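You operate a simulated robot arm through the tools that you are given. There is no shell and no other tool. Be economical: measure what you need, move in short steps, check, and stop when the job is done.

Carry out the task below with a simulated two-armed robot. There is one attempt and no reset: what you move stays moved.

## Task
Take the red tile board from the upper trolley shelf and leave it on the second shelf from the bottom of the blue shelving. Then put the chips tub on the cleaning bench top away on the shelf under the grinder. Then take the black cover from the rack shelf and leave it on the fourth shelf from the bottom of the blue shelving. Keep to this order. Set down upright: cover.

Only the result counts: the job must be done as asked and must still hold three seconds after the hand-in. Knocking over, shifting, dropping, spilling or breaking anything else fails it. Lids that push on must go on centred and level and be pressed home; caps that screw on are set level and turned clockwise until they are tight.

## Robot
Two 7-joint arms with two-finger parallel grippers on one trunk, on a base that drives. Base frame: it is fixed to the floor where the robot stands at the start and does not move with it; the origin is under the middle of the robot, x ahead of it, y to its left, z up. Readings come in cm, degrees, newtons and seconds.
The left shoulder is at the start at [5, 17.7, 107.9], the right one opposite. With the tool pointing down near the work surface each hand reaches from about 10 to 68 cm from the robot's upright axis, wherever it stands, measured 20 degrees to its own side. Places, roughly: cover [175, -100, 75]; fourth shelf of the blue shelving [330, 160, 120]; second shelf of the blue shelving [330, 160, 50]; shelf under the grinder [-220, -100, 40]. Payload 3.43 kg a hand.
Tool frame (each hand has its own): the origin (TCP) lies between the finger pads and is the grasp point; the fingertips stand 3.4 cm ahead of it; z points along the fingers, y is the line along which they close. The gripper opens to 12.8 cm. The fingers are 2.4 cm wide and 1.2 cm thick; the gripper's body (4.8 by 13 cm) begins 9.6 cm behind the TCP.
Orientation is that of the tool frame in the base frame, as [roll, pitch, yaw] about the fixed x, y, z axes, in that order (R = Rz(yaw) Ry(pitch) Rx(roll)). With the fingers straight down and closing along the base's y, the tool's x points along the base's -x, its y along +y and its z along -z.

## Interface
- The arms move only by the tool play_rows. It takes "left_motion", "right_motion" or both (then of equal length, played together; a hand with none holds still); each is a list of rows, each an object (a shift or turn left out is 0, a gripper value left out holds the last) with "jaw": the opening, from 0 (shut) to 1 (fully open); "translation": the shift along the tool's x, y, z in units of 25 mm (1.0 is 25 mm), a list of three; "rotation": the turn, a rotation vector about the tool's x, y, z in units of 6 degrees (1.0 is 6 degrees), a list of three. In form: [{"jaw": jaw, "translation": [x, y, z], "rotation": [rx, ry, rz]}, ...]. A call has 1 to 10 rows; each row shifts and turns the commanded pose from where the row before left it, along the tool's axes as they then stand. A call with a number of a shift or a turn outside -1 to 1 is refused whole. Each row takes 0.2 s and may step no farther than 5 cm and 8.6 degrees from the row before; otherwise, or with a gripper value out of range, the whole call is refused. Where a pose cannot be reached the arm comes as near as it can. A force on the tool above 40 N (or 10 N above the force at the start of the call, whichever is more), or a blocked arm, ends the call early, and 0.2 s more pass. The fingers move at their own pace (about 10.8 cm/s each) and stop on an object; they squeeze with about 43 N. The grip force told is the motor's: it shows also when the fingers shut on nothing. Time passes only in rows, and 0.2 s behind the last, so rows that do not move let the fingers close. The reply holds the time, the measured pose of the TCP, the force on the tool along the base axes, the opening and the grip force, in the units named above and with some noise, with the torque about the TCP (base axes, N m) and any sound that the robot's microphone picked up.
- Cameras (640 x 400 px; columns grow to the right, rows downward): "scene" is now at [11.81, -7.12, 123.45]; the picture's right is [-0.82, -0.57, 0.00], its down [-0.37, 0.53, -0.77] and it looks along [0.44, -0.63, -0.64] (base axes); focal length 214 px, centre (320, 200). "left" rides on the left gripper at [7.6, 1.1, -16] in its tool frame; the picture's right is [-0.15, 0.99, 0.00], its down [-0.88, -0.13, -0.46] and it looks along [-0.45, -0.07, 0.89] (tool axes); focal length 234 px, centre (320, 200). "right" rides on the right gripper at [7.6, -1.1, -16] in its tool frame; the picture's right is [0.15, 0.99, 0.00], its down [-0.88, 0.13, -0.46] and it looks along [-0.45, 0.07, 0.89] (tool axes); focal length 234 px, centre (320, 200). There is no depth. A picture from a camera that has moved, and an enlarged one, comes with that camera's place and axes in the base frame and with its lens.
- capture(camera): a new picture of that camera. No time passes.
- slide_trunk(by): slides the trunk up (or, below 0, down) by that many cm; the arms and the scene camera ride with it, the base frame stays. It gives what a move gives, with no picture.
- roll_base(legs): drives the robot by 1 to 6 legs, each [ahead, turn to the left] in cm and degrees, along the robot's own axes; the way and the turn of a leg run together, so that a leg with both is an arc; at most 150 cm and 180 degrees a leg. The arms and the cameras ride along, it lands a little off, and it stops where it bumps. It gives what a move gives.
- head_to(pan, tilt): turns the head with the scene camera to pan (to the left, within 80 degrees either way) and tilt (down, from -29 to 69), counted from straight ahead of the robot. It gives what a move gives.
- zoom(camera, box): a new picture of the part [left, top, right, bottom] of that camera's present view, enlarged. No time passes.
- hand_in(): hands the job in; it is judged then, once.

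Go step by step. Nothing tells you exact positions but the pictures and the camera data: compare them with the known pose of the tool, close in by small moves and look again before you grip or let go. The budget is 165 turns and 122 pictures, counting those below and the enlarged ones. Unless the task says otherwise, let go and move clear before handing in, and close with one line.

The tools are called after "Call:" as a command line: name --argument value ..., lists and objects as JSON in quotes. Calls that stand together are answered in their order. play_rows: Moves the arms, as the interface text tells. Its arguments: {"type":"object","properties":{"left_motion":{"type":"array"},"right_motion":{"type":"array"}},"required":[]} The other tools are called the same way: slide_trunk (by) slides the trunk up or down; roll_base (legs) drives the base; head_to (pan, tilt) turns the head that bears the scene camera; capture (camera) takes a picture; zoom (camera, box) takes an enlarged picture of a part of a camera's view; hand_in () hands the job in.

At the start:

```text
time: 0.0
left_tcp_pos: [43.98, -3.37, 108.17]
left_tcp_rot: [-179.9, 0.0, -179.9]
left_wrist_force: [-1.1, 0.1, -0.2]
left_wrist_torque: [0.04, 0.01, 0.01]
left_finger_gap: 12.81
left_finger_force: 0.1
right_tcp_pos: [28.62, -33.39, 102.01]
right_tcp_rot: [180.0, 0.0, 179.9]
right_wrist_force: [-0.5, 0.4, 0.1]
right_wrist_torque: [0.0, -0.04, -0.01]
right_finger_gap: 12.8
right_finger_force: 0.0
trunk travel left (down, up): [-25.0, 15.1]
robot x, y, heading: [-0.03, 0.23, 0.0]
head pan, tilt: [-55.0, 39.9]
```

scene: 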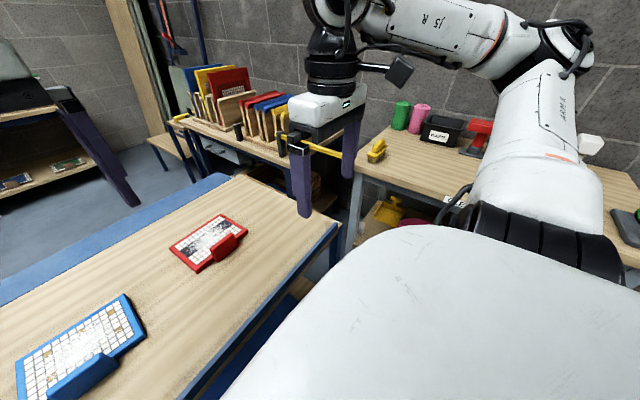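
right: 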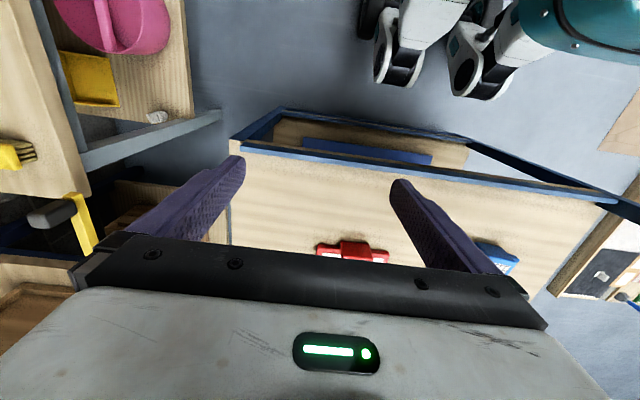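
left: 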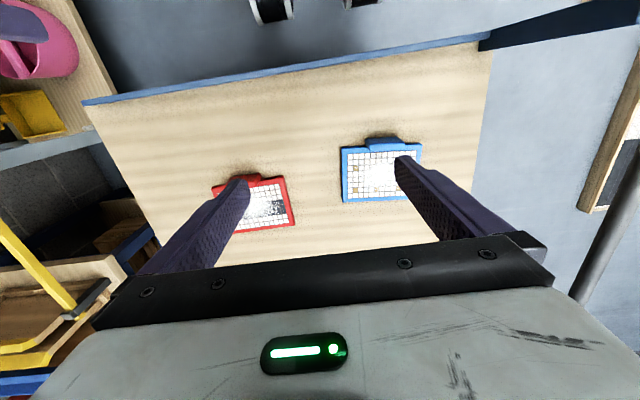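

The red board lies on the trolley top near [59, -21, 77]. I'll look at it closely and survey the room.

Call:
zoom --camera "scene" --box '[140, 190, 280, 290]'

Call:
zoom --camera "left" --box '[190, 150, 310, 250]'

Call:
head_to --pan 20 --tilt 20

Call:
capture --camera "scene"

```text
4.00 times, centred on (210, 240) of scene
camera zoom: at [11.81, -7.12, 123.45], right [-0.82, -0.57, 0.0], down [-0.37, 0.53, -0.77], along [0.44, -0.63, -0.64], focal length 858 px, centre (760, 40)
```

zoom: 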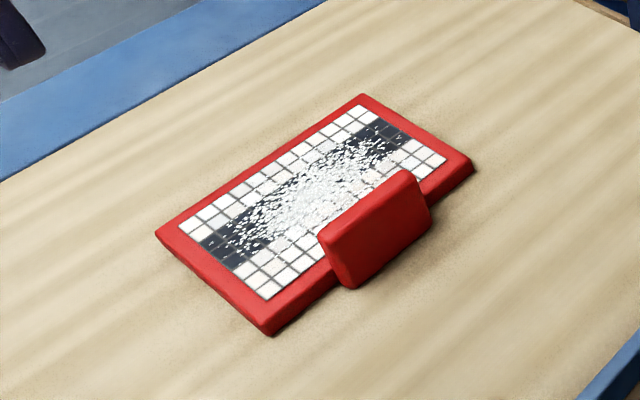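

```text
4.00 times, centred on (250, 200) of left
camera zoom: at [36.45, -2.23, 124.12], right [0.14, 0.99, 0.0], down [0.88, -0.13, 0.46], along [0.45, -0.07, -0.89], focal length 937 px, centre (600, 200)
```

zoom: 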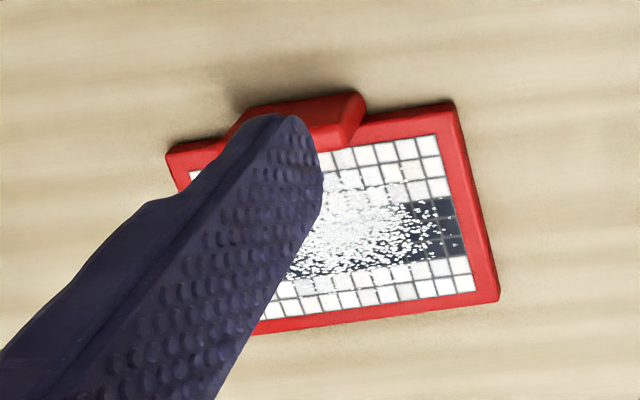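

```text
time: 1.5
left_tcp_pos: [43.98, -3.3, 108.23]
left_tcp_rot: [-179.9, 0.0, -179.9]
left_wrist_force: [-0.7, 0.0, 0.1]
left_wrist_torque: [0.0, 0.0, 0.02]
left_finger_gap: 12.8
left_finger_force: 0.0
right_tcp_pos: [28.68, -33.45, 101.95]
right_tcp_rot: [-180.0, 0.0, 179.9]
right_wrist_force: [-0.4, -0.1, 0.2]
right_wrist_torque: [-0.02, 0.01, 0.01]
right_finger_gap: 12.77
right_finger_force: 0.1
trunk travel left (down, up): [-25.0, 15.1]
robot x, y, heading: [-0.25, -0.11, -0.2]
head pan, tilt: [20.0, 20.0]
```

```text
116 pictures are left
camera scene: at [15.67, 3.03, 126.57], right [0.34, -0.94, 0.0], down [-0.32, -0.12, -0.94], along [0.88, 0.32, -0.34], focal length 214 px, centre (320, 200)
```

scene: 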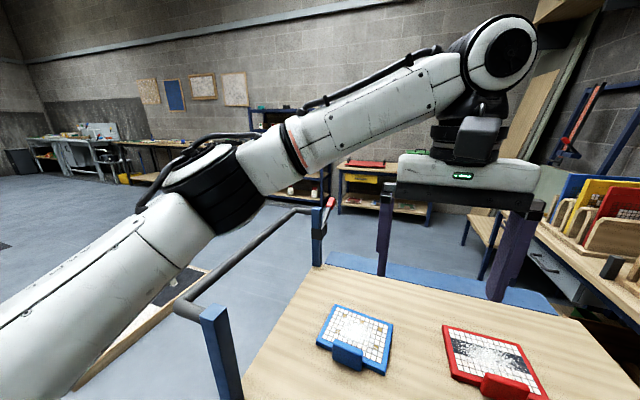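

The board may carry loose grains, so I'll keep it level. Looking around for the shelving, the tub and the cover.

Call:
head_to --pan -75 --tilt 20

Call:
capture --camera "scene"

Call:
head_to --pan 75 --tilt 15

Call:
capture --camera "scene"

Call:
head_to --pan -30 --tilt 25

Call:
capture --camera "scene"

```text
time: 3.2
left_tcp_pos: [43.92, -3.39, 108.29]
left_tcp_rot: [-180.0, 0.0, -179.8]
left_wrist_force: [-0.7, -0.3, 0.2]
left_wrist_torque: [0.0, 0.04, -0.01]
left_finger_gap: 12.81
left_finger_force: 0.1
right_tcp_pos: [28.68, -33.38, 101.87]
right_tcp_rot: [-179.9, 0.0, 180.0]
right_wrist_force: [0.7, -0.3, 0.0]
right_wrist_torque: [0.01, -0.02, 0.01]
right_finger_gap: 12.82
right_finger_force: 0.0
trunk travel left (down, up): [-25.0, 15.1]
robot x, y, heading: [0.16, -0.14, -0.1]
head pan, tilt: [-75.0, 20.0]
```

```text
115 pictures are left
camera scene: at [9.34, -9.14, 126.58], right [-0.97, -0.26, 0.0], down [-0.09, 0.33, -0.94], along [0.24, -0.91, -0.34], focal length 214 px, centre (320, 200)
```

scene: 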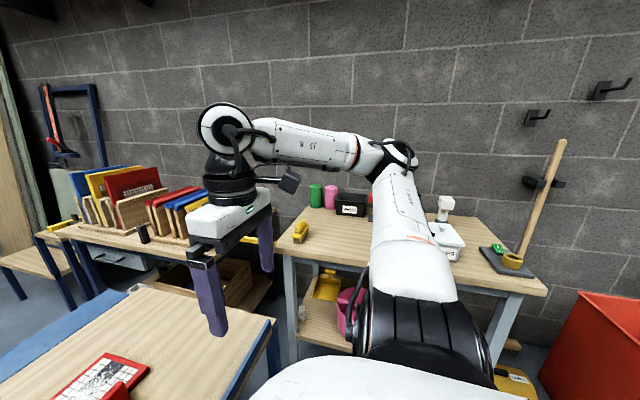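

```text
time: 5.5
left_tcp_pos: [43.89, -3.33, 108.32]
left_tcp_rot: [-180.0, -0.1, -179.9]
left_wrist_force: [-0.4, 0.6, 0.3]
left_wrist_torque: [0.0, 0.01, 0.0]
left_finger_gap: 12.8
left_finger_force: 0.0
right_tcp_pos: [28.6, -33.47, 101.95]
right_tcp_rot: [-179.9, 0.1, 179.9]
right_wrist_force: [0.4, 0.0, 0.2]
right_wrist_torque: [0.02, -0.02, -0.02]
right_finger_gap: 12.81
right_finger_force: 0.0
trunk travel left (down, up): [-25.0, 15.1]
robot x, y, heading: [-0.02, -0.07, -0.1]
head pan, tilt: [75.0, 15.0]
```

```text
114 pictures are left
camera scene: at [9.34, 8.87, 127.39], right [0.97, -0.26, 0.0], down [-0.07, -0.25, -0.97], along [0.25, 0.93, -0.26], focal length 214 px, centre (320, 200)
```

scene: 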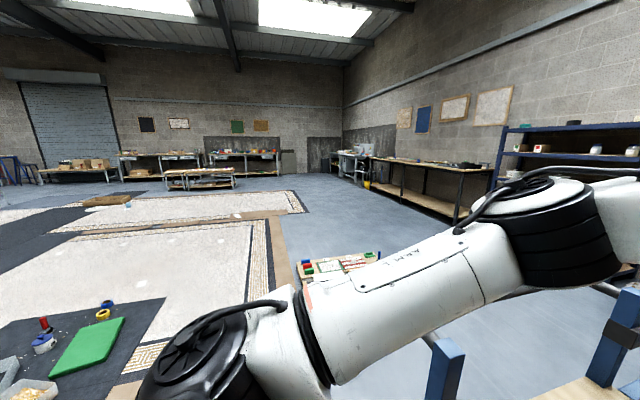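

```text
time: 7.3
left_tcp_pos: [44.0, -3.3, 108.27]
left_tcp_rot: [-180.0, 0.0, -180.0]
left_wrist_force: [0.4, -0.1, -0.3]
left_wrist_torque: [-0.05, -0.01, -0.01]
left_finger_gap: 12.81
left_finger_force: 0.1
right_tcp_pos: [28.6, -33.43, 101.85]
right_tcp_rot: [-180.0, 0.0, 179.8]
right_wrist_force: [0.8, -0.9, 0.0]
right_wrist_torque: [0.0, -0.04, 0.0]
right_finger_gap: 12.79
right_finger_force: 0.0
trunk travel left (down, up): [-25.0, 15.1]
robot x, y, heading: [-0.12, 0.01, 0.2]
head pan, tilt: [-30.0, 25.0]
```

```text
113 pictures are left
camera scene: at [14.9, -4.75, 125.77], right [-0.5, -0.87, 0.0], down [-0.37, 0.21, -0.91], along [0.79, -0.45, -0.42], focal length 214 px, centre (320, 200)
```

scene: 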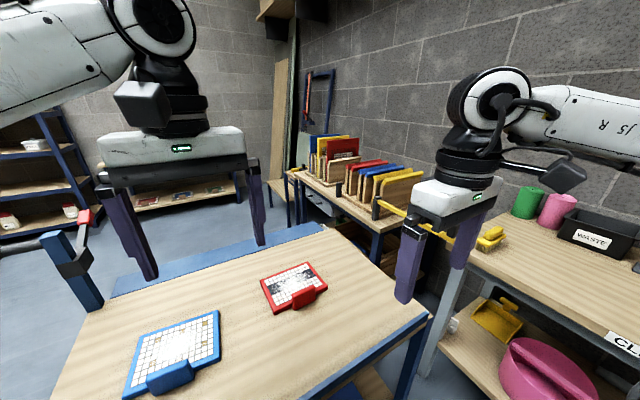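

The tub with green chips seems to stand on the cleaning bench to the right, and the blue shelving is in the far corner. I'll grip the board's handle by its ends with the right hand tilted forward, so first I move over it.

Call:
play_rows --right_motion '[{"translation": [-1, 0.8, 0.6]}, {"translation": [-1, 0.8, 0.6]}, {"translation": [-1, 0.8, 0.6]}, {"translation": [-1, 0.8, 0.6]}, {"translation": [-1, 0.8, 0.6]}, {"translation": [-0.5, 0.7, 0.6], "rotation": [0, -1, 0]}, {"rotation": [0, -1, 0]}, {"rotation": [0, -1, 0]}, {"rotation": [0, -1, 0]}, {"rotation": [0, -1, 0]}]'

Call:
capture --camera "right"

Call:
capture --camera "scene"

```text
time: 9.6
left_tcp_pos: [43.95, -3.38, 108.21]
left_tcp_rot: [-179.9, 0.0, -179.9]
left_wrist_force: [-0.4, 0.3, -0.7]
left_wrist_torque: [0.0, -0.02, 0.03]
left_finger_gap: 12.8
left_finger_force: 0.1
right_tcp_pos: [42.42, -21.71, 92.86]
right_tcp_rot: [180.0, 30.1, 179.8]
right_wrist_force: [0.3, 0.4, 0.6]
right_wrist_torque: [-0.01, 0.01, 0.03]
right_finger_gap: 12.78
right_finger_force: 0.1
trunk travel left (down, up): [-25.0, 15.1]
robot x, y, heading: [-0.24, -0.06, -0.0]
head pan, tilt: [-30.0, 25.0]
```

```text
112 pictures are left
camera right: at [27.81, -22.89, 102.86], right [-0.13, 0.99, -0.07], down [0.53, 0.13, 0.84], along [0.84, 0.07, -0.54], focal length 234 px, centre (320, 200)
```

right: 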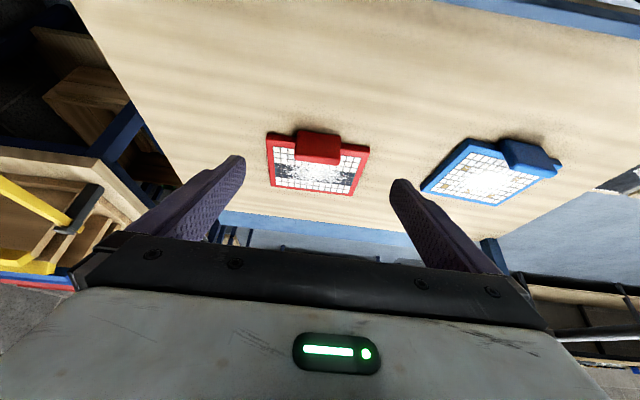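

```text
111 pictures are left
camera scene: at [14.89, -4.76, 125.77], right [-0.5, -0.87, 0.0], down [-0.37, 0.21, -0.91], along [0.79, -0.45, -0.42], focal length 214 px, centre (320, 200)
```

scene: 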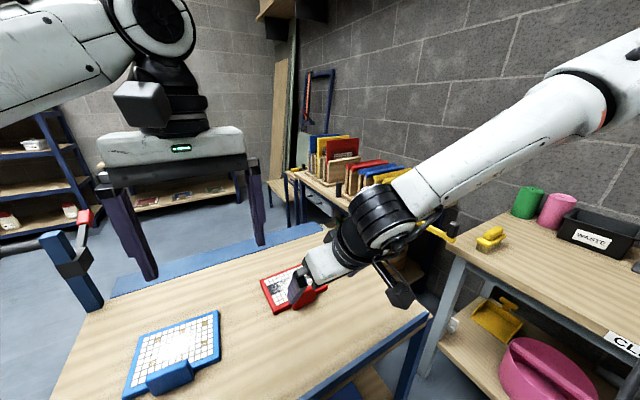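

The handle's middle is near [51.7, -21.8, 78.5], about 6.5 cm long. I tilt to 45° and close in.

Call:
play_rows --right_motion '[{"rotation": [0, -1, 0]}, {"rotation": [0, -1, 0]}, {"rotation": [0, -0.5, 0]}, {"translation": [0.75, 0, 0.7]}, {"translation": [0.75, 0, 0.7]}, {"translation": [0, 0, 0.7]}, {"translation": [0, 0, 0.7]}, {"translation": [0, 0, 0.7]}]'

Call:
zoom --camera "scene" --box '[220, 230, 380, 330]'

Call:
capture --camera "right"

```text
time: 11.3
left_tcp_pos: [43.87, -3.43, 108.3]
left_tcp_rot: [-179.9, 0.0, -179.9]
left_wrist_force: [0.1, 1.1, -0.1]
left_wrist_torque: [0.04, 0.0, 0.0]
left_finger_gap: 12.76
left_finger_force: 0.0
right_tcp_pos: [47.83, -21.6, 84.22]
right_tcp_rot: [-179.9, 44.9, -179.9]
right_wrist_force: [-0.3, 0.3, 0.4]
right_wrist_torque: [-0.01, -0.02, -0.05]
right_finger_gap: 12.8
right_finger_force: 0.0
right hand out of reach, approached as far as the arm can: row 2, 3
trunk travel left (down, up): [-25.0, 15.1]
robot x, y, heading: [-0.22, -0.12, 0.3]
head pan, tilt: [-30.0, 25.0]
```

```text
4.00 times, centred on (300, 280) of scene
camera zoom: at [14.92, -4.76, 125.76], right [-0.5, -0.87, 0.0], down [-0.37, 0.21, -0.91], along [0.78, -0.45, -0.42], focal length 858 px, centre (400, -120)
```

zoom: 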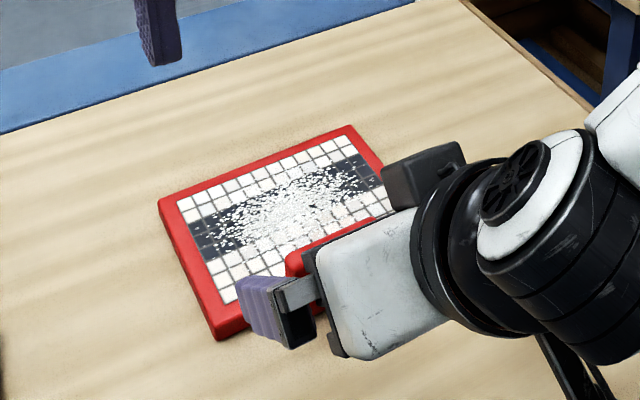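

```text
109 pictures are left
camera right: at [31.2, -22.69, 90.07], right [-0.1, 0.99, -0.1], down [0.3, 0.13, 0.94], along [0.95, 0.07, -0.31], focal length 234 px, centre (320, 200)
```

right: 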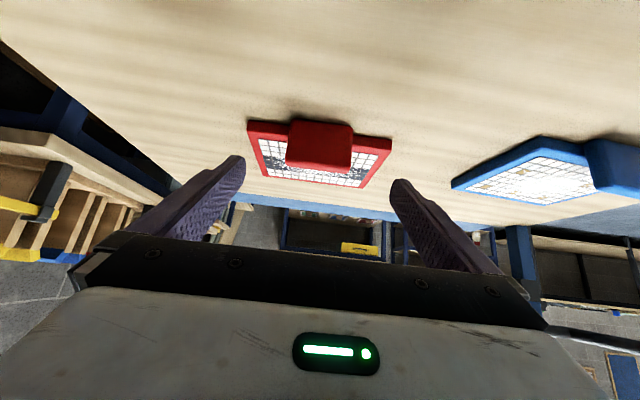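

The handle rises to about z 81. I advance the last 5 cm and look before closing.

Call:
play_rows --right_motion '[{"translation": [0.1, 0, 0.7]}, {"translation": [0.1, 0, 0.7]}, {"translation": [0.05, 0, 0.6]}, {}]'

Call:
capture --camera "right"

Call:
zoom --camera "scene" --box '[220, 230, 380, 330]'

```text
time: 12.3
left_tcp_pos: [44.0, -3.42, 108.25]
left_tcp_rot: [180.0, 0.0, -179.9]
left_wrist_force: [-0.2, -0.6, 0.1]
left_wrist_torque: [-0.01, 0.06, 0.01]
left_finger_gap: 12.79
left_finger_force: 0.1
right_tcp_pos: [50.84, -21.64, 80.18]
right_tcp_rot: [-180.0, 45.0, -180.0]
right_wrist_force: [-0.8, 1.2, 0.1]
right_wrist_torque: [-0.01, 0.0, -0.01]
right_finger_gap: 12.8
right_finger_force: 0.0
trunk travel left (down, up): [-25.0, 15.1]
robot x, y, heading: [0.33, -0.29, 0.0]
head pan, tilt: [-30.0, 25.0]
```

```text
108 pictures are left
camera right: at [34.24, -22.7, 86.1], right [-0.1, 0.99, -0.1], down [0.3, 0.13, 0.94], along [0.95, 0.07, -0.31], focal length 234 px, centre (320, 200)
```

right: 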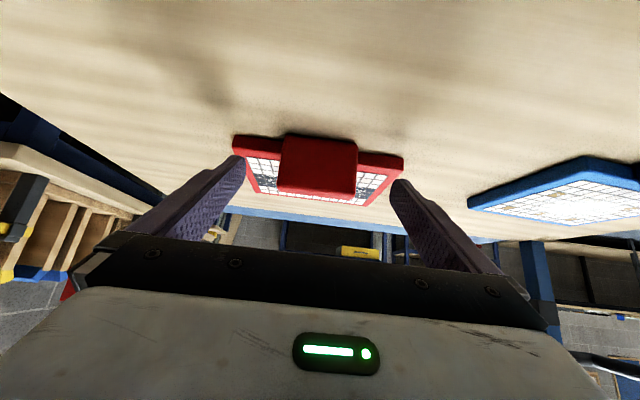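

```text
4.00 times, centred on (300, 280) of scene
camera zoom: at [14.9, -4.76, 125.77], right [-0.5, -0.87, 0.0], down [-0.37, 0.21, -0.91], along [0.78, -0.45, -0.42], focal length 858 px, centre (400, -120)
```

zoom: 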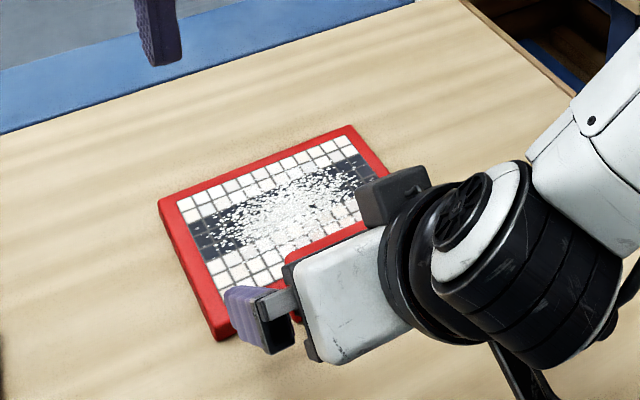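

Re-triangulating shows the board's top nearer z 74.6 with its near edge at x 54.4, so the handle is about 2 cm farther than I took it. I advance a bit more, then close.

Call:
play_rows --right_motion '[{"translation": [-0.05, -0.06, 0.55]}, {"translation": [-0.06, -0.06, 0.55]}, {}]'

Call:
capture --camera "right"

```text
time: 13.2
left_tcp_pos: [43.98, -3.33, 108.17]
left_tcp_rot: [-180.0, 0.1, -179.9]
left_wrist_force: [0.8, -0.3, -0.2]
left_wrist_torque: [0.01, 0.0, -0.01]
left_finger_gap: 12.82
left_finger_force: 0.0
right_tcp_pos: [53.05, -21.81, 78.72]
right_tcp_rot: [180.0, 45.3, 179.9]
right_wrist_force: [-2.5, 0.0, 10.4]
right_wrist_torque: [0.68, -0.05, 0.21]
right_finger_gap: 12.77
right_finger_force: 0.1
trunk travel left (down, up): [-25.0, 15.1]
robot x, y, heading: [0.11, 0.15, 0.1]
head pan, tilt: [-30.0, 25.0]
```

```text
106 pictures are left
camera right: at [36.4, -22.96, 84.5], right [-0.1, 0.99, -0.1], down [0.3, 0.13, 0.95], along [0.95, 0.07, -0.31], focal length 234 px, centre (320, 200)
```

right: 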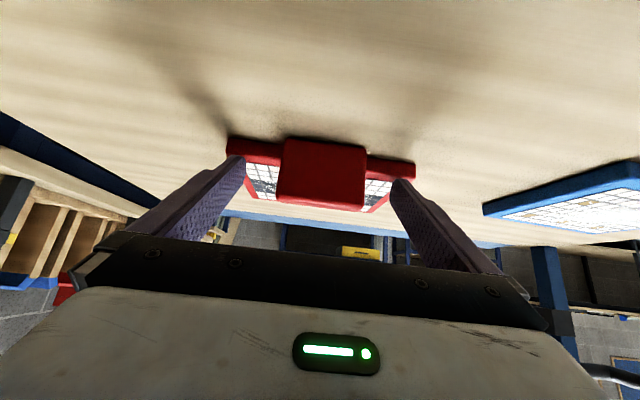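

The +y fingertip is pressing on the board's rim; I lift 5 mm and then close.

Call:
play_rows --right_motion '[{"translation": [-0.16, 0, -0.16]}, {"jaw": 0}, {"jaw": 0}, {"jaw": 0}, {"jaw": 0}, {"jaw": 0}]'

Call:
capture --camera "right"

Call:
zoom --camera "scene" --box '[220, 230, 380, 330]'

```text
time: 14.6
left_tcp_pos: [44.0, -3.54, 108.34]
left_tcp_rot: [180.0, 0.0, -179.9]
left_wrist_force: [0.2, 0.3, -0.6]
left_wrist_torque: [-0.02, -0.01, 0.02]
left_finger_gap: 12.8
left_finger_force: 0.0
right_tcp_pos: [52.98, -21.89, 79.08]
right_tcp_rot: [180.0, 44.9, 179.9]
right_wrist_force: [-0.4, 0.2, 0.7]
right_wrist_torque: [0.08, 0.14, 0.04]
right_finger_gap: 6.98
right_finger_force: 42.6
trunk travel left (down, up): [-25.0, 15.1]
robot x, y, heading: [0.2, -0.27, -0.1]
head pan, tilt: [-30.0, 25.0]
```

```text
105 pictures are left
camera right: at [36.38, -23.03, 84.95], right [-0.1, 0.99, -0.1], down [0.3, 0.13, 0.94], along [0.95, 0.07, -0.31], focal length 234 px, centre (320, 200)
```

right: 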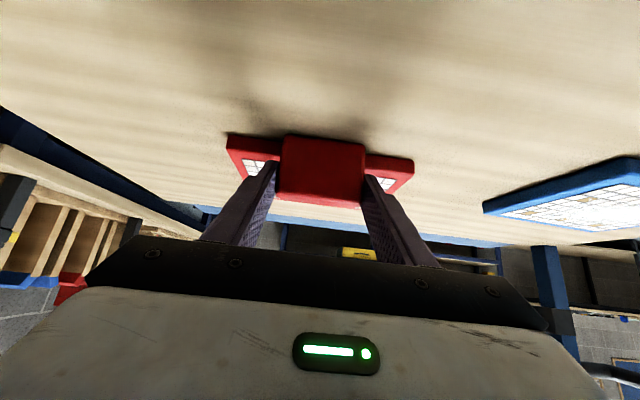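

```text
4.00 times, centred on (300, 280) of scene
camera zoom: at [14.92, -4.77, 125.76], right [-0.5, -0.87, 0.0], down [-0.37, 0.21, -0.91], along [0.78, -0.45, -0.42], focal length 858 px, centre (400, -120)
```

zoom: 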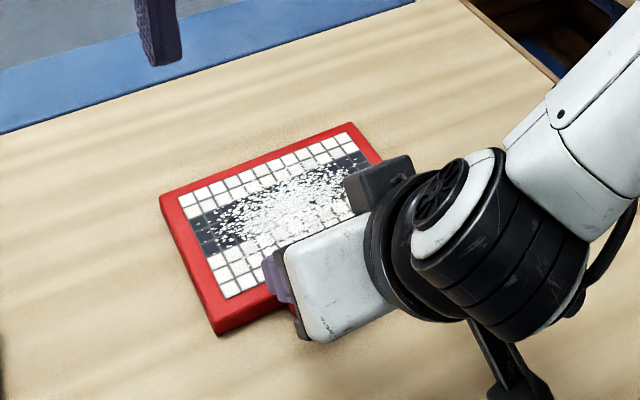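

Gripped at 7 cm. I lift gently a few centimetres and check that the board doesn't droop.

Call:
play_rows --right_motion '[{"translation": [-0.4, 0, -0.4]}, {"translation": [-0.4, 0, -0.4]}, {"translation": [-0.4, 0, -0.4]}, {"translation": [-0.4, 0, -0.4]}, {}]'

Call:
zoom --camera "scene" --box '[200, 190, 400, 315]'

Call:
capture --camera "left"

```text
time: 15.8
left_tcp_pos: [43.89, -3.41, 108.24]
left_tcp_rot: [180.0, 0.0, -179.9]
left_wrist_force: [0.1, -0.4, 0.6]
left_wrist_torque: [0.0, 0.01, 0.0]
left_finger_gap: 12.79
left_finger_force: 0.0
right_tcp_pos: [53.04, -21.86, 84.7]
right_tcp_rot: [180.0, 44.9, 179.9]
right_wrist_force: [0.1, -0.1, -2.3]
right_wrist_torque: [-0.01, 0.21, 0.0]
right_finger_gap: 6.96
right_finger_force: 43.3
trunk travel left (down, up): [-25.0, 15.1]
robot x, y, heading: [0.18, 0.04, -0.1]
head pan, tilt: [-30.0, 25.0]
```

```text
3.20 times, centred on (300, 252) of scene
camera zoom: at [14.93, -4.77, 125.76], right [-0.5, -0.87, 0.0], down [-0.37, 0.21, -0.91], along [0.78, -0.45, -0.42], focal length 686 px, centre (384, 32)
```

zoom: 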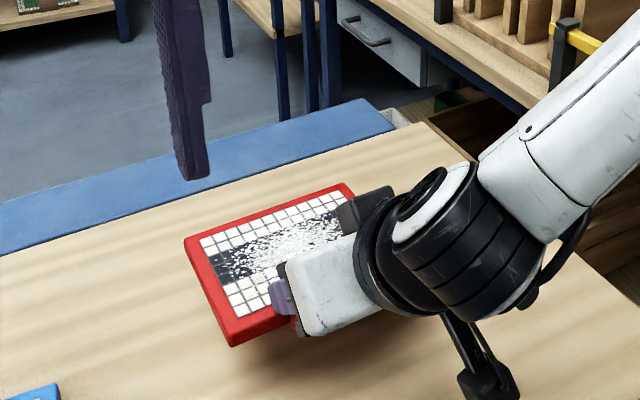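

```text
102 pictures are left
camera left: at [36.49, -2.24, 124.1], right [0.14, 0.99, 0.0], down [0.88, -0.13, 0.46], along [0.45, -0.07, -0.89], focal length 234 px, centre (320, 200)
```

left: 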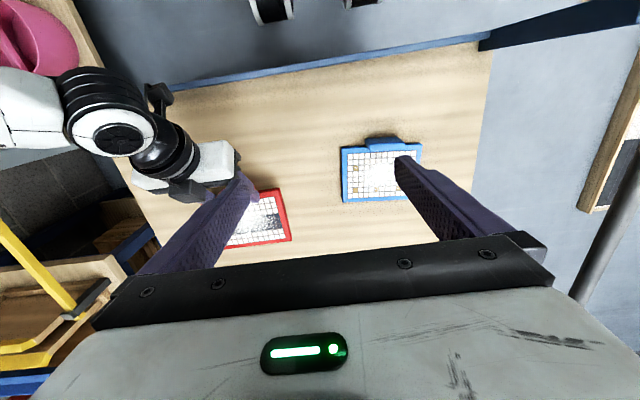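

The board is held level. I lift a little more, back off from the trolley, then swing left around it.

Call:
play_rows --right_motion '[{"translation": [-0.5, 0, -0.5]}, {"translation": [-0.5, 0, -0.5]}, {"translation": [-0.5, 0, -0.5]}, {"translation": [-0.5, 0, -0.5]}]'

Call:
roll_base --legs '[[-42, 0], [0, 45]]'

Call:
head_to --pan 20 --tilt 20

Call:
capture --camera "scene"

```text
time: 16.8
left_tcp_pos: [43.97, -3.5, 108.21]
left_tcp_rot: [180.0, 0.0, -179.9]
left_wrist_force: [-0.9, 0.4, 0.6]
left_wrist_torque: [0.02, -0.01, 0.01]
left_finger_gap: 12.81
left_finger_force: 0.1
right_tcp_pos: [53.01, -21.85, 91.89]
right_tcp_rot: [180.0, 45.1, -180.0]
right_wrist_force: [-0.2, 0.3, -3.8]
right_wrist_torque: [0.03, 0.23, 0.02]
right_finger_gap: 6.94
right_finger_force: 42.8
trunk travel left (down, up): [-25.0, 15.1]
robot x, y, heading: [-0.07, 0.18, -0.0]
head pan, tilt: [-30.0, 25.0]
```

```text
time: 21.4
left_tcp_pos: [-8.92, 28.82, 108.27]
left_tcp_rot: [-179.9, 0.0, -134.7]
left_wrist_force: [-0.7, -0.7, -0.3]
left_wrist_torque: [0.03, 0.0, 0.01]
left_finger_gap: 12.78
left_finger_force: 0.0
right_tcp_pos: [10.55, 22.3, 91.83]
right_tcp_rot: [-180.0, 45.0, -134.9]
right_wrist_force: [-0.6, 0.7, -2.6]
right_wrist_torque: [-0.18, 0.15, 0.04]
right_finger_gap: 6.96
right_finger_force: 42.7
trunk travel left (down, up): [-25.0, 15.1]
robot x, y, heading: [-42.36, -0.25, 45.2]
head pan, tilt: [-30.0, 25.0]
```

```text
time: 22.6
left_tcp_pos: [-8.86, 28.76, 108.25]
left_tcp_rot: [-179.9, 0.0, -134.8]
left_wrist_force: [0.2, 0.4, -0.9]
left_wrist_torque: [0.0, 0.0, -0.02]
left_finger_gap: 12.79
left_finger_force: 0.1
right_tcp_pos: [10.56, 22.11, 91.82]
right_tcp_rot: [-180.0, 45.1, -134.9]
right_wrist_force: [-0.2, 1.1, -3.3]
right_wrist_torque: [-0.16, 0.18, -0.02]
right_finger_gap: 6.94
right_finger_force: 42.9
trunk travel left (down, up): [-25.0, 15.1]
robot x, y, heading: [-42.18, -0.14, 45.4]
head pan, tilt: [20.0, 20.0]
```

```text
101 pictures are left
camera scene: at [-33.44, 13.24, 126.57], right [0.91, -0.42, 0.0], down [-0.14, -0.31, -0.94], along [0.4, 0.85, -0.34], focal length 214 px, centre (320, 200)
```

scene: 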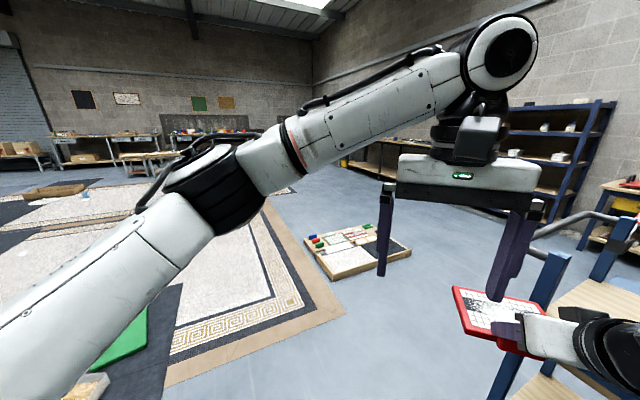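

There's a lane between the trolley's handle (y≈35) and the mosaic corner (33, 112). I raise the trunk to clear the handle and drive along y≈76.

Call:
slide_trunk --by 12

Call:
roll_base --legs '[[0, 17], [86, 0], [0, -62]]'

Call:
head_to --pan -10 --tilt 25

Call:
capture --camera "scene"

```text
time: 24.1
left_tcp_pos: [-8.83, 28.79, 120.19]
left_tcp_rot: [180.0, -0.1, -134.7]
left_wrist_force: [-0.7, 0.0, 0.8]
left_wrist_torque: [0.02, -0.01, -0.01]
left_finger_gap: 12.8
left_finger_force: 0.1
right_tcp_pos: [10.55, 22.09, 103.82]
right_tcp_rot: [179.9, 44.9, -134.9]
right_wrist_force: [-0.1, 0.4, -3.7]
right_wrist_torque: [-0.2, 0.15, -0.02]
right_finger_gap: 6.96
right_finger_force: 43.1
trunk travel left (down, up): [-37.0, 3.1]
robot x, y, heading: [-42.25, -0.06, 45.1]
head pan, tilt: [20.0, 20.0]
```

```text
time: 32.4
left_tcp_pos: [42.4, 72.64, 120.29]
left_tcp_rot: [179.9, 0.1, 179.8]
left_wrist_force: [0.3, 1.0, -0.2]
left_wrist_torque: [0.0, 0.0, -0.04]
left_finger_gap: 12.8
left_finger_force: 0.0
right_tcp_pos: [51.35, 54.07, 103.82]
right_tcp_rot: [-179.9, 44.9, 179.6]
right_wrist_force: [0.0, 0.8, -2.9]
right_wrist_torque: [-0.02, 0.24, -0.02]
right_finger_gap: 6.95
right_finger_force: 42.9
trunk travel left (down, up): [-37.0, 3.1]
robot x, y, heading: [-1.62, 76.24, -0.0]
head pan, tilt: [20.0, 20.0]
```

```text
time: 33.3
left_tcp_pos: [42.35, 72.61, 120.31]
left_tcp_rot: [180.0, -0.1, 180.0]
left_wrist_force: [0.1, -1.0, 0.5]
left_wrist_torque: [0.03, -0.01, 0.02]
left_finger_gap: 12.8
left_finger_force: 0.0
right_tcp_pos: [51.3, 54.13, 103.84]
right_tcp_rot: [179.9, 44.9, 179.8]
right_wrist_force: [-0.7, -0.6, -3.2]
right_wrist_torque: [-0.01, 0.25, 0.03]
right_finger_gap: 6.98
right_finger_force: 43.1
trunk travel left (down, up): [-37.0, 3.1]
robot x, y, heading: [-1.7, 76.43, -0.2]
head pan, tilt: [-10.0, 25.0]
```

```text
100 pictures are left
camera scene: at [14.41, 74.37, 137.76], right [-0.18, -0.98, 0.0], down [-0.42, 0.07, -0.91], along [0.89, -0.16, -0.42], focal length 214 px, centre (320, 200)
```

scene: 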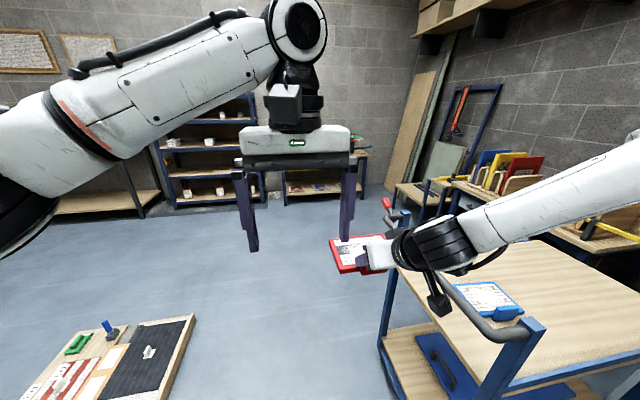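

The shelving front is near x≈312, spanning y≈108–235. I drive forward past the trolley, then look at the shelves.

Call:
roll_base --legs '[[140, 0], [0, 40], [60, 0], [0, -40]]'

Call:
head_to --pan 15 --tilt 35

Call:
capture --camera "scene"

```text
time: 47.0
left_tcp_pos: [227.79, 110.92, 120.26]
left_tcp_rot: [180.0, -0.1, -179.7]
left_wrist_force: [0.3, 0.1, -1.5]
left_wrist_torque: [0.02, -0.02, 0.02]
left_finger_gap: 12.81
left_finger_force: 0.1
right_tcp_pos: [236.82, 92.61, 103.77]
right_tcp_rot: [-180.0, 44.9, -179.8]
right_wrist_force: [0.3, 0.5, -4.2]
right_wrist_torque: [0.01, 0.23, 0.01]
right_finger_gap: 6.97
right_finger_force: 43.5
trunk travel left (down, up): [-37.0, 3.1]
robot x, y, heading: [184.08, 114.6, 0.2]
head pan, tilt: [-10.0, 25.0]
```

```text
time: 47.9
left_tcp_pos: [227.76, 111.04, 120.25]
left_tcp_rot: [-180.0, 0.0, -179.7]
left_wrist_force: [0.6, 0.2, -0.4]
left_wrist_torque: [-0.01, 0.01, 0.01]
left_finger_gap: 12.8
left_finger_force: 0.1
right_tcp_pos: [236.98, 92.7, 103.76]
right_tcp_rot: [180.0, 44.9, -179.8]
right_wrist_force: [0.8, -0.2, -2.1]
right_wrist_torque: [0.01, 0.28, 0.01]
right_finger_gap: 6.96
right_finger_force: 43.1
trunk travel left (down, up): [-37.0, 3.1]
robot x, y, heading: [183.92, 114.03, 0.5]
head pan, tilt: [15.0, 35.0]
```

```text
99 pictures are left
camera scene: at [199.26, 116.45, 136.19], right [0.26, -0.97, 0.0], down [-0.55, -0.15, -0.82], along [0.79, 0.21, -0.57], focal length 214 px, centre (320, 200)
```

scene: 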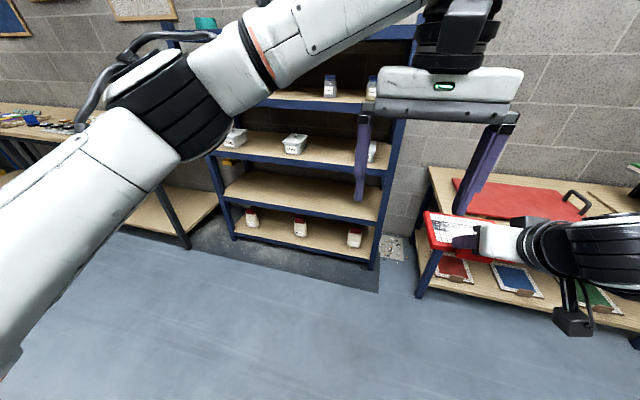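

Second shelf is empty; its front edge is at x≈308, y 108–219, top z≈50, with the third shelf at about 82. I tuck the left arm back, move across to the shelf's middle and lower the trunk.

Call:
play_rows --left_motion '[{"translation": [1, 0.7, -0.4]}, {"translation": [1, 0.7, -0.4]}, {"translation": [1, 0.7, -0.4]}, {"translation": [1, 0.7, -0.4]}, {"translation": [1, 0.7, -0.4]}, {"translation": [0.8, 0.7, -0.4]}]'

Call:
roll_base --legs '[[0, 45], [65, 0], [0, -45.5]]'

Call:
slide_trunk --by -37

Call:
head_to --pan -10 --tilt 35

Call:
capture --camera "scene"

```text
time: 49.3
left_tcp_pos: [213.08, 121.65, 126.26]
left_tcp_rot: [-180.0, 0.1, -179.7]
left_wrist_force: [0.1, 0.6, -0.1]
left_wrist_torque: [-0.02, -0.03, 0.01]
left_finger_gap: 12.8
left_finger_force: 0.1
right_tcp_pos: [236.84, 92.75, 103.88]
right_tcp_rot: [180.0, 45.0, -179.9]
right_wrist_force: [-0.4, -0.9, -3.9]
right_wrist_torque: [-0.02, 0.21, -0.01]
right_finger_gap: 6.97
right_finger_force: 43.1
trunk travel left (down, up): [-37.0, 3.1]
robot x, y, heading: [183.9, 114.09, 0.2]
head pan, tilt: [15.0, 35.0]
```

```text
time: 57.0
left_tcp_pos: [259.05, 167.83, 126.3]
left_tcp_rot: [179.9, -0.1, -180.0]
left_wrist_force: [0.0, 0.0, -0.2]
left_wrist_torque: [0.02, 0.0, 0.0]
left_finger_gap: 12.85
left_finger_force: 0.1
right_tcp_pos: [282.65, 138.91, 103.86]
right_tcp_rot: [179.8, 44.8, 179.7]
right_wrist_force: [0.5, 0.4, -2.5]
right_wrist_torque: [-0.02, 0.24, 0.01]
right_finger_gap: 6.93
right_finger_force: 42.8
trunk travel left (down, up): [-37.0, 3.1]
robot x, y, heading: [229.57, 160.92, -0.2]
head pan, tilt: [15.0, 35.0]
```

```text
time: 60.6
left_tcp_pos: [259.02, 167.96, 89.31]
left_tcp_rot: [-180.0, 0.1, 180.0]
left_wrist_force: [-1.3, 0.2, 0.0]
left_wrist_torque: [0.0, 0.02, -0.03]
left_finger_gap: 12.8
left_finger_force: 0.1
right_tcp_pos: [282.66, 138.93, 66.74]
right_tcp_rot: [179.9, 44.9, 179.7]
right_wrist_force: [0.0, -0.4, -3.4]
right_wrist_torque: [-0.03, 0.24, 0.03]
right_finger_gap: 6.97
right_finger_force: 42.8
trunk travel left (down, up): [0.0, 40.1]
robot x, y, heading: [229.64, 160.54, -0.1]
head pan, tilt: [15.0, 35.0]
```

```text
time: 61.5
left_tcp_pos: [259.16, 167.93, 89.3]
left_tcp_rot: [-179.9, -0.1, 179.9]
left_wrist_force: [0.3, -0.6, 0.1]
left_wrist_torque: [-0.01, 0.0, 0.01]
left_finger_gap: 12.78
left_finger_force: 0.1
right_tcp_pos: [282.53, 138.85, 66.77]
right_tcp_rot: [179.8, 44.9, 179.8]
right_wrist_force: [1.1, -0.6, -4.0]
right_wrist_torque: [0.03, 0.26, 0.01]
right_finger_gap: 6.96
right_finger_force: 42.5
trunk travel left (down, up): [0.0, 40.1]
robot x, y, heading: [229.84, 160.81, -0.1]
head pan, tilt: [-10.0, 35.0]
```

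```text
98 pictures are left
camera scene: at [245.28, 159.13, 99.18], right [-0.17, -0.98, 0.0], down [-0.56, 0.1, -0.82], along [0.81, -0.14, -0.57], focal length 214 px, centre (320, 200)
```

scene: 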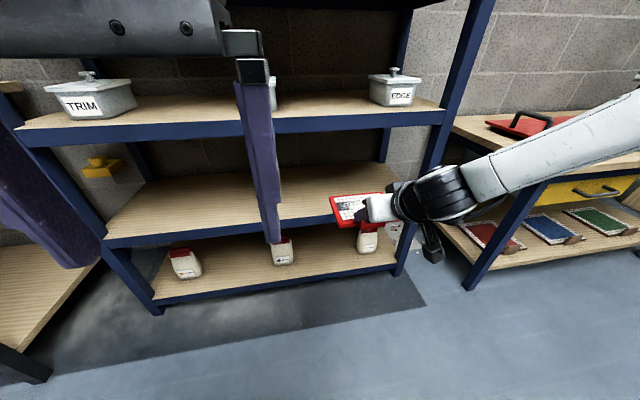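

The second shelf is empty here, third-shelf underside near z 79. I lower the hand to z≈60 and drive in.

Call:
play_rows --right_motion '[{"translation": [0.48, 0, 0.48]}, {"translation": [0.48, 0, 0.48]}, {"translation": [0.48, 0, 0.48]}, {"translation": [0.48, 0, 0.48]}]'

Call:
roll_base --legs '[[24, 0]]'

Call:
head_to --pan -35 --tilt 40

Call:
capture --camera "scene"

Call:
capture --camera "right"

```text
time: 62.5
left_tcp_pos: [259.05, 167.88, 89.21]
left_tcp_rot: [180.0, 0.1, -179.9]
left_wrist_force: [0.4, -0.7, -0.7]
left_wrist_torque: [0.01, -0.03, -0.01]
left_finger_gap: 12.81
left_finger_force: 0.0
right_tcp_pos: [282.56, 139.0, 59.94]
right_tcp_rot: [-180.0, 45.0, 179.8]
right_wrist_force: [0.3, -0.5, -2.0]
right_wrist_torque: [-0.03, 0.21, -0.03]
right_finger_gap: 6.96
right_finger_force: 43.1
trunk travel left (down, up): [0.0, 40.1]
robot x, y, heading: [229.78, 161.08, -0.1]
head pan, tilt: [-10.0, 35.0]
```

```text
time: 64.3
left_tcp_pos: [283.0, 167.8, 89.26]
left_tcp_rot: [-180.0, 0.0, 180.0]
left_wrist_force: [-0.6, 1.2, -0.6]
left_wrist_torque: [-0.03, 0.05, 0.02]
left_finger_gap: 12.8
left_finger_force: 0.1
right_tcp_pos: [306.43, 139.0, 60.05]
right_tcp_rot: [179.8, 45.0, 179.9]
right_wrist_force: [0.1, 0.1, -3.5]
right_wrist_torque: [-0.02, 0.25, -0.04]
right_finger_gap: 6.94
right_finger_force: 43.0
trunk travel left (down, up): [0.0, 40.1]
robot x, y, heading: [253.77, 160.82, 0.0]
head pan, tilt: [-10.0, 35.0]
```

```text
time: 65.2
left_tcp_pos: [282.96, 167.9, 89.26]
left_tcp_rot: [180.0, -0.1, -179.9]
left_wrist_force: [0.8, -0.9, -0.7]
left_wrist_torque: [0.02, -0.02, 0.01]
left_finger_gap: 12.8
left_finger_force: 0.1
right_tcp_pos: [306.39, 138.99, 59.89]
right_tcp_rot: [179.9, 44.9, 179.9]
right_wrist_force: [-0.1, 0.5, -3.6]
right_wrist_torque: [-0.01, 0.25, -0.01]
right_finger_gap: 6.93
right_finger_force: 42.7
trunk travel left (down, up): [0.0, 40.1]
robot x, y, heading: [253.32, 160.77, 0.1]
head pan, tilt: [-35.0, 40.0]
```

```text
97 pictures are left
camera scene: at [267.45, 155.75, 98.43], right [-0.57, -0.82, 0.0], down [-0.53, 0.37, -0.77], along [0.63, -0.44, -0.64], focal length 214 px, centre (320, 200)
```

scene: 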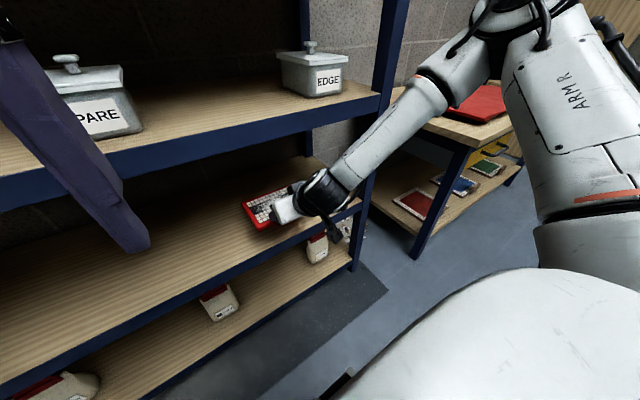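

```text
96 pictures are left
camera right: at [289.83, 137.8, 65.86], right [-0.1, 0.99, -0.1], down [0.3, 0.13, 0.94], along [0.95, 0.06, -0.31], focal length 234 px, centre (320, 200)
```

right: 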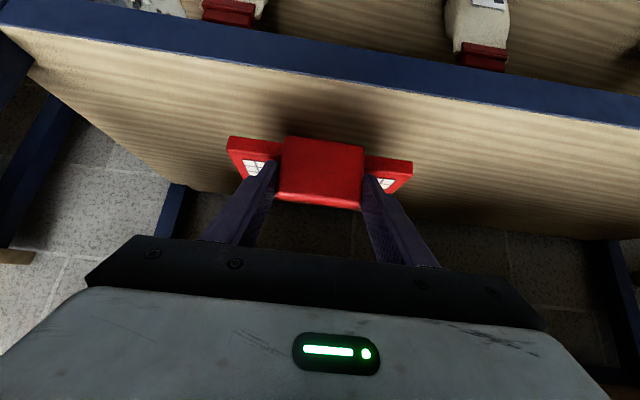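

The board is just over the shelf front (x≈306). I go 9 cm deeper.

Call:
roll_base --legs '[[9, 0]]'

Call:
play_rows --right_motion '[{"translation": [0.25, 0, 0.25]}, {"translation": [0.25, 0, 0.25]}, {}]'

Call:
zoom --camera "scene" --box '[190, 120, 430, 270]'

Call:
capture --camera "right"

```text
time: 66.3
left_tcp_pos: [292.01, 167.9, 89.26]
left_tcp_rot: [180.0, 0.0, -180.0]
left_wrist_force: [0.0, -0.4, 0.5]
left_wrist_torque: [0.01, 0.0, -0.03]
left_finger_gap: 12.77
left_finger_force: 0.1
right_tcp_pos: [315.38, 138.83, 59.98]
right_tcp_rot: [180.0, 45.0, 179.8]
right_wrist_force: [0.1, 0.1, -2.7]
right_wrist_torque: [0.02, 0.23, 0.02]
right_finger_gap: 6.95
right_finger_force: 43.0
trunk travel left (down, up): [0.0, 40.1]
robot x, y, heading: [262.5, 160.59, -0.2]
head pan, tilt: [-35.0, 40.0]
```

```text
time: 67.1
left_tcp_pos: [292.0, 167.81, 89.23]
left_tcp_rot: [179.9, -0.1, -180.0]
left_wrist_force: [0.4, -0.2, 0.1]
left_wrist_torque: [0.01, 0.0, 0.01]
left_finger_gap: 12.81
left_finger_force: 0.0
right_tcp_pos: [315.43, 138.77, 58.19]
right_tcp_rot: [179.9, 44.9, 179.8]
right_wrist_force: [-0.9, 0.8, -2.1]
right_wrist_torque: [-0.02, 0.22, 0.03]
right_finger_gap: 6.93
right_finger_force: 43.3
trunk travel left (down, up): [0.0, 40.1]
robot x, y, heading: [262.7, 160.46, 0.0]
head pan, tilt: [-35.0, 40.0]
```

```text
2.67 times, centred on (310, 195) of scene
camera zoom: at [276.48, 155.73, 98.43], right [-0.57, -0.82, 0.0], down [-0.53, 0.37, -0.77], along [0.63, -0.44, -0.64], focal length 572 px, centre (347, 213)
```

zoom: 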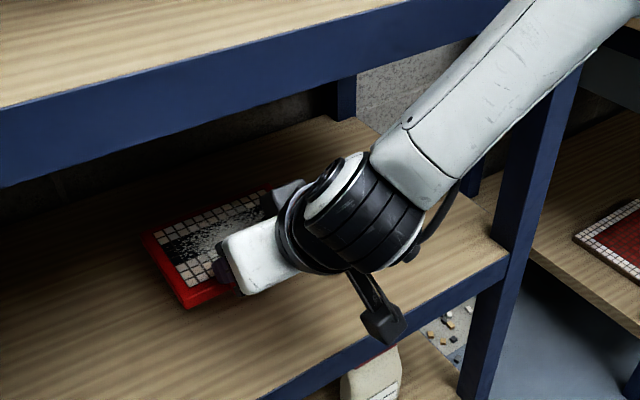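

```text
94 pictures are left
camera right: at [298.86, 137.74, 64.08], right [-0.1, 0.99, -0.1], down [0.3, 0.13, 0.94], along [0.95, 0.06, -0.31], focal length 234 px, centre (320, 200)
```

right: 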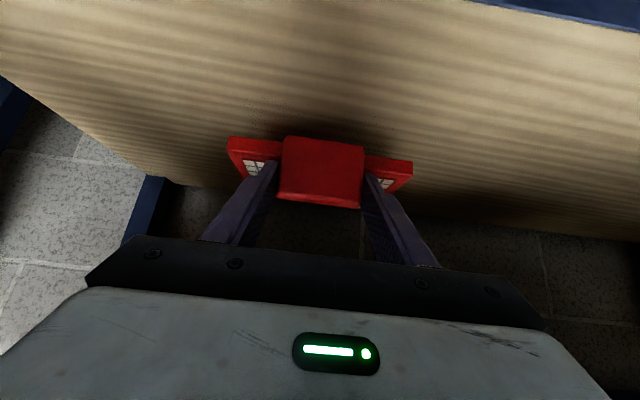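

Now I descend slowly, watching the force.

Call:
play_rows --right_motion '[{"translation": [0.1, 0, 0.1]}, {"translation": [0.1, 0, 0.1]}, {"translation": [0.1, 0, 0.1]}, {"translation": [0.1, 0, 0.1]}, {"translation": [0.1, 0, 0.1]}]'

Call:
zoom --camera "scene" --box '[230, 180, 310, 245]'

```text
time: 68.3
left_tcp_pos: [292.0, 167.79, 89.35]
left_tcp_rot: [180.0, 0.0, 180.0]
left_wrist_force: [-0.7, -1.1, 0.7]
left_wrist_torque: [0.02, 0.01, 0.02]
left_finger_gap: 12.82
left_finger_force: 0.0
right_tcp_pos: [315.48, 138.97, 56.4]
right_tcp_rot: [179.9, 44.9, 179.7]
right_wrist_force: [-1.1, 0.1, -3.2]
right_wrist_torque: [0.02, 0.23, 0.01]
right_finger_gap: 6.95
right_finger_force: 42.9
trunk travel left (down, up): [0.0, 40.1]
robot x, y, heading: [262.27, 160.92, -0.1]
head pan, tilt: [-35.0, 40.0]
```

```text
6.15 times, centred on (270, 212) of scene
camera zoom: at [276.47, 155.73, 98.43], right [-0.57, -0.82, 0.0], down [-0.53, 0.37, -0.77], along [0.63, -0.44, -0.64], focal length 1320 px, centre (628, 123)
```

zoom: 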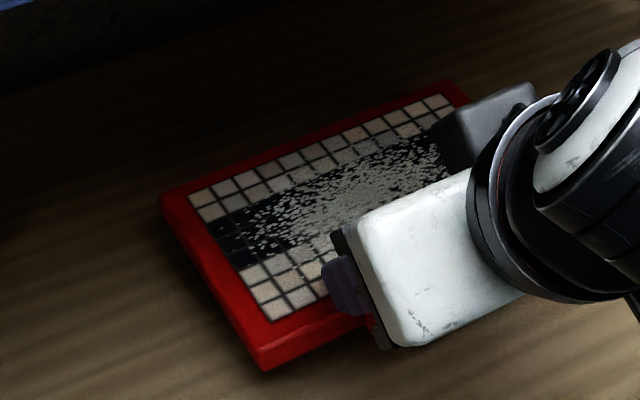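

Call:
play_rows --right_motion '[{"translation": [0.07, 0, 0.07]}, {"translation": [0.07, 0, 0.07]}, {"translation": [0.07, 0, 0.07]}, {"translation": [0.07, 0, 0.07]}]'

```text
time: 69.3
left_tcp_pos: [291.91, 167.85, 89.26]
left_tcp_rot: [180.0, 0.1, -180.0]
left_wrist_force: [-0.6, 0.3, 0.1]
left_wrist_torque: [0.01, 0.04, 0.02]
left_finger_gap: 12.8
left_finger_force: 0.1
right_tcp_pos: [315.46, 138.92, 55.47]
right_tcp_rot: [179.9, 44.9, 179.8]
right_wrist_force: [0.1, -0.2, -3.4]
right_wrist_torque: [0.0, 0.28, 0.01]
right_finger_gap: 6.94
right_finger_force: 43.1
trunk travel left (down, up): [0.0, 40.1]
robot x, y, heading: [262.67, 160.67, -0.1]
head pan, tilt: [-35.0, 40.0]
```

Not down yet; continuing in small steps.

Call:
play_rows --right_motion '[{"translation": [0.06, 0, 0.06]}, {"translation": [0.06, 0, 0.06]}, {"translation": [0.06, 0, 0.06]}, {"translation": [0.06, 0, 0.06]}]'

```text
time: 70.3
left_tcp_pos: [291.99, 167.76, 89.35]
left_tcp_rot: [180.0, 0.0, -179.9]
left_wrist_force: [0.4, -0.1, 0.6]
left_wrist_torque: [0.0, 0.02, 0.01]
left_finger_gap: 12.8
left_finger_force: 0.1
right_tcp_pos: [315.35, 138.84, 54.66]
right_tcp_rot: [179.9, 44.9, 179.6]
right_wrist_force: [0.6, -0.2, -2.4]
right_wrist_torque: [-0.02, 0.25, -0.02]
right_finger_gap: 6.94
right_finger_force: 43.1
trunk travel left (down, up): [0.0, 40.1]
robot x, y, heading: [262.68, 160.72, 0.2]
head pan, tilt: [-35.0, 40.0]
```

Call:
play_rows --right_motion '[{"translation": [0.06, 0, 0.06]}, {"translation": [0.06, 0, 0.06]}, {"translation": [0.06, 0, 0.06]}, {"translation": [0.06, 0, 0.06]}]'

Call:
zoom --camera "scene" --box '[230, 180, 310, 245]'

```text
time: 71.3
left_tcp_pos: [291.87, 167.78, 89.22]
left_tcp_rot: [180.0, 0.0, -180.0]
left_wrist_force: [0.1, -0.2, 0.6]
left_wrist_torque: [0.0, -0.01, 0.0]
left_finger_gap: 12.8
left_finger_force: 0.1
right_tcp_pos: [315.48, 138.83, 53.82]
right_tcp_rot: [179.9, 44.8, 179.8]
right_wrist_force: [0.0, 0.2, -3.3]
right_wrist_torque: [-0.01, 0.24, 0.02]
right_finger_gap: 6.96
right_finger_force: 42.9
trunk travel left (down, up): [0.0, 40.1]
robot x, y, heading: [262.62, 160.98, -0.1]
head pan, tilt: [-35.0, 40.0]
```

```text
6.15 times, centred on (270, 212) of scene
camera zoom: at [276.47, 155.73, 98.43], right [-0.57, -0.82, 0.0], down [-0.53, 0.37, -0.77], along [0.63, -0.44, -0.64], focal length 1320 px, centre (628, 123)
```

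zoom: 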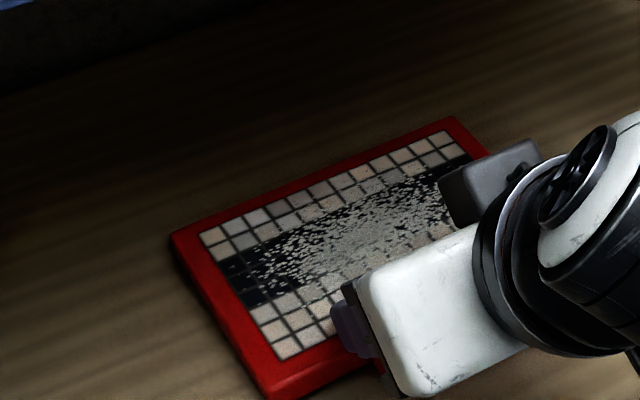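

Still clear of the shelf; continuing.

Call:
play_rows --right_motion '[{"translation": [0.06, 0, 0.06]}, {"translation": [0.06, 0, 0.06]}, {"translation": [0.06, 0, 0.06]}, {"translation": [0.06, 0, 0.06]}, {"translation": [0.06, 0, 0.06]}]'

```text
time: 72.5
left_tcp_pos: [291.86, 167.9, 89.37]
left_tcp_rot: [-180.0, 0.3, -180.0]
left_wrist_force: [0.8, 0.8, -0.3]
left_wrist_torque: [0.0, 0.0, -0.02]
left_finger_gap: 12.8
left_finger_force: 0.0
right_tcp_pos: [315.56, 138.94, 53.11]
right_tcp_rot: [180.0, 45.4, 179.8]
right_wrist_force: [-7.4, -4.7, 26.8]
right_wrist_torque: [0.0, 0.34, 0.21]
right_finger_gap: 6.98
right_finger_force: 43.7
trunk travel left (down, up): [0.0, 40.1]
robot x, y, heading: [262.08, 160.72, -0.2]
head pan, tilt: [-35.0, 40.0]
```

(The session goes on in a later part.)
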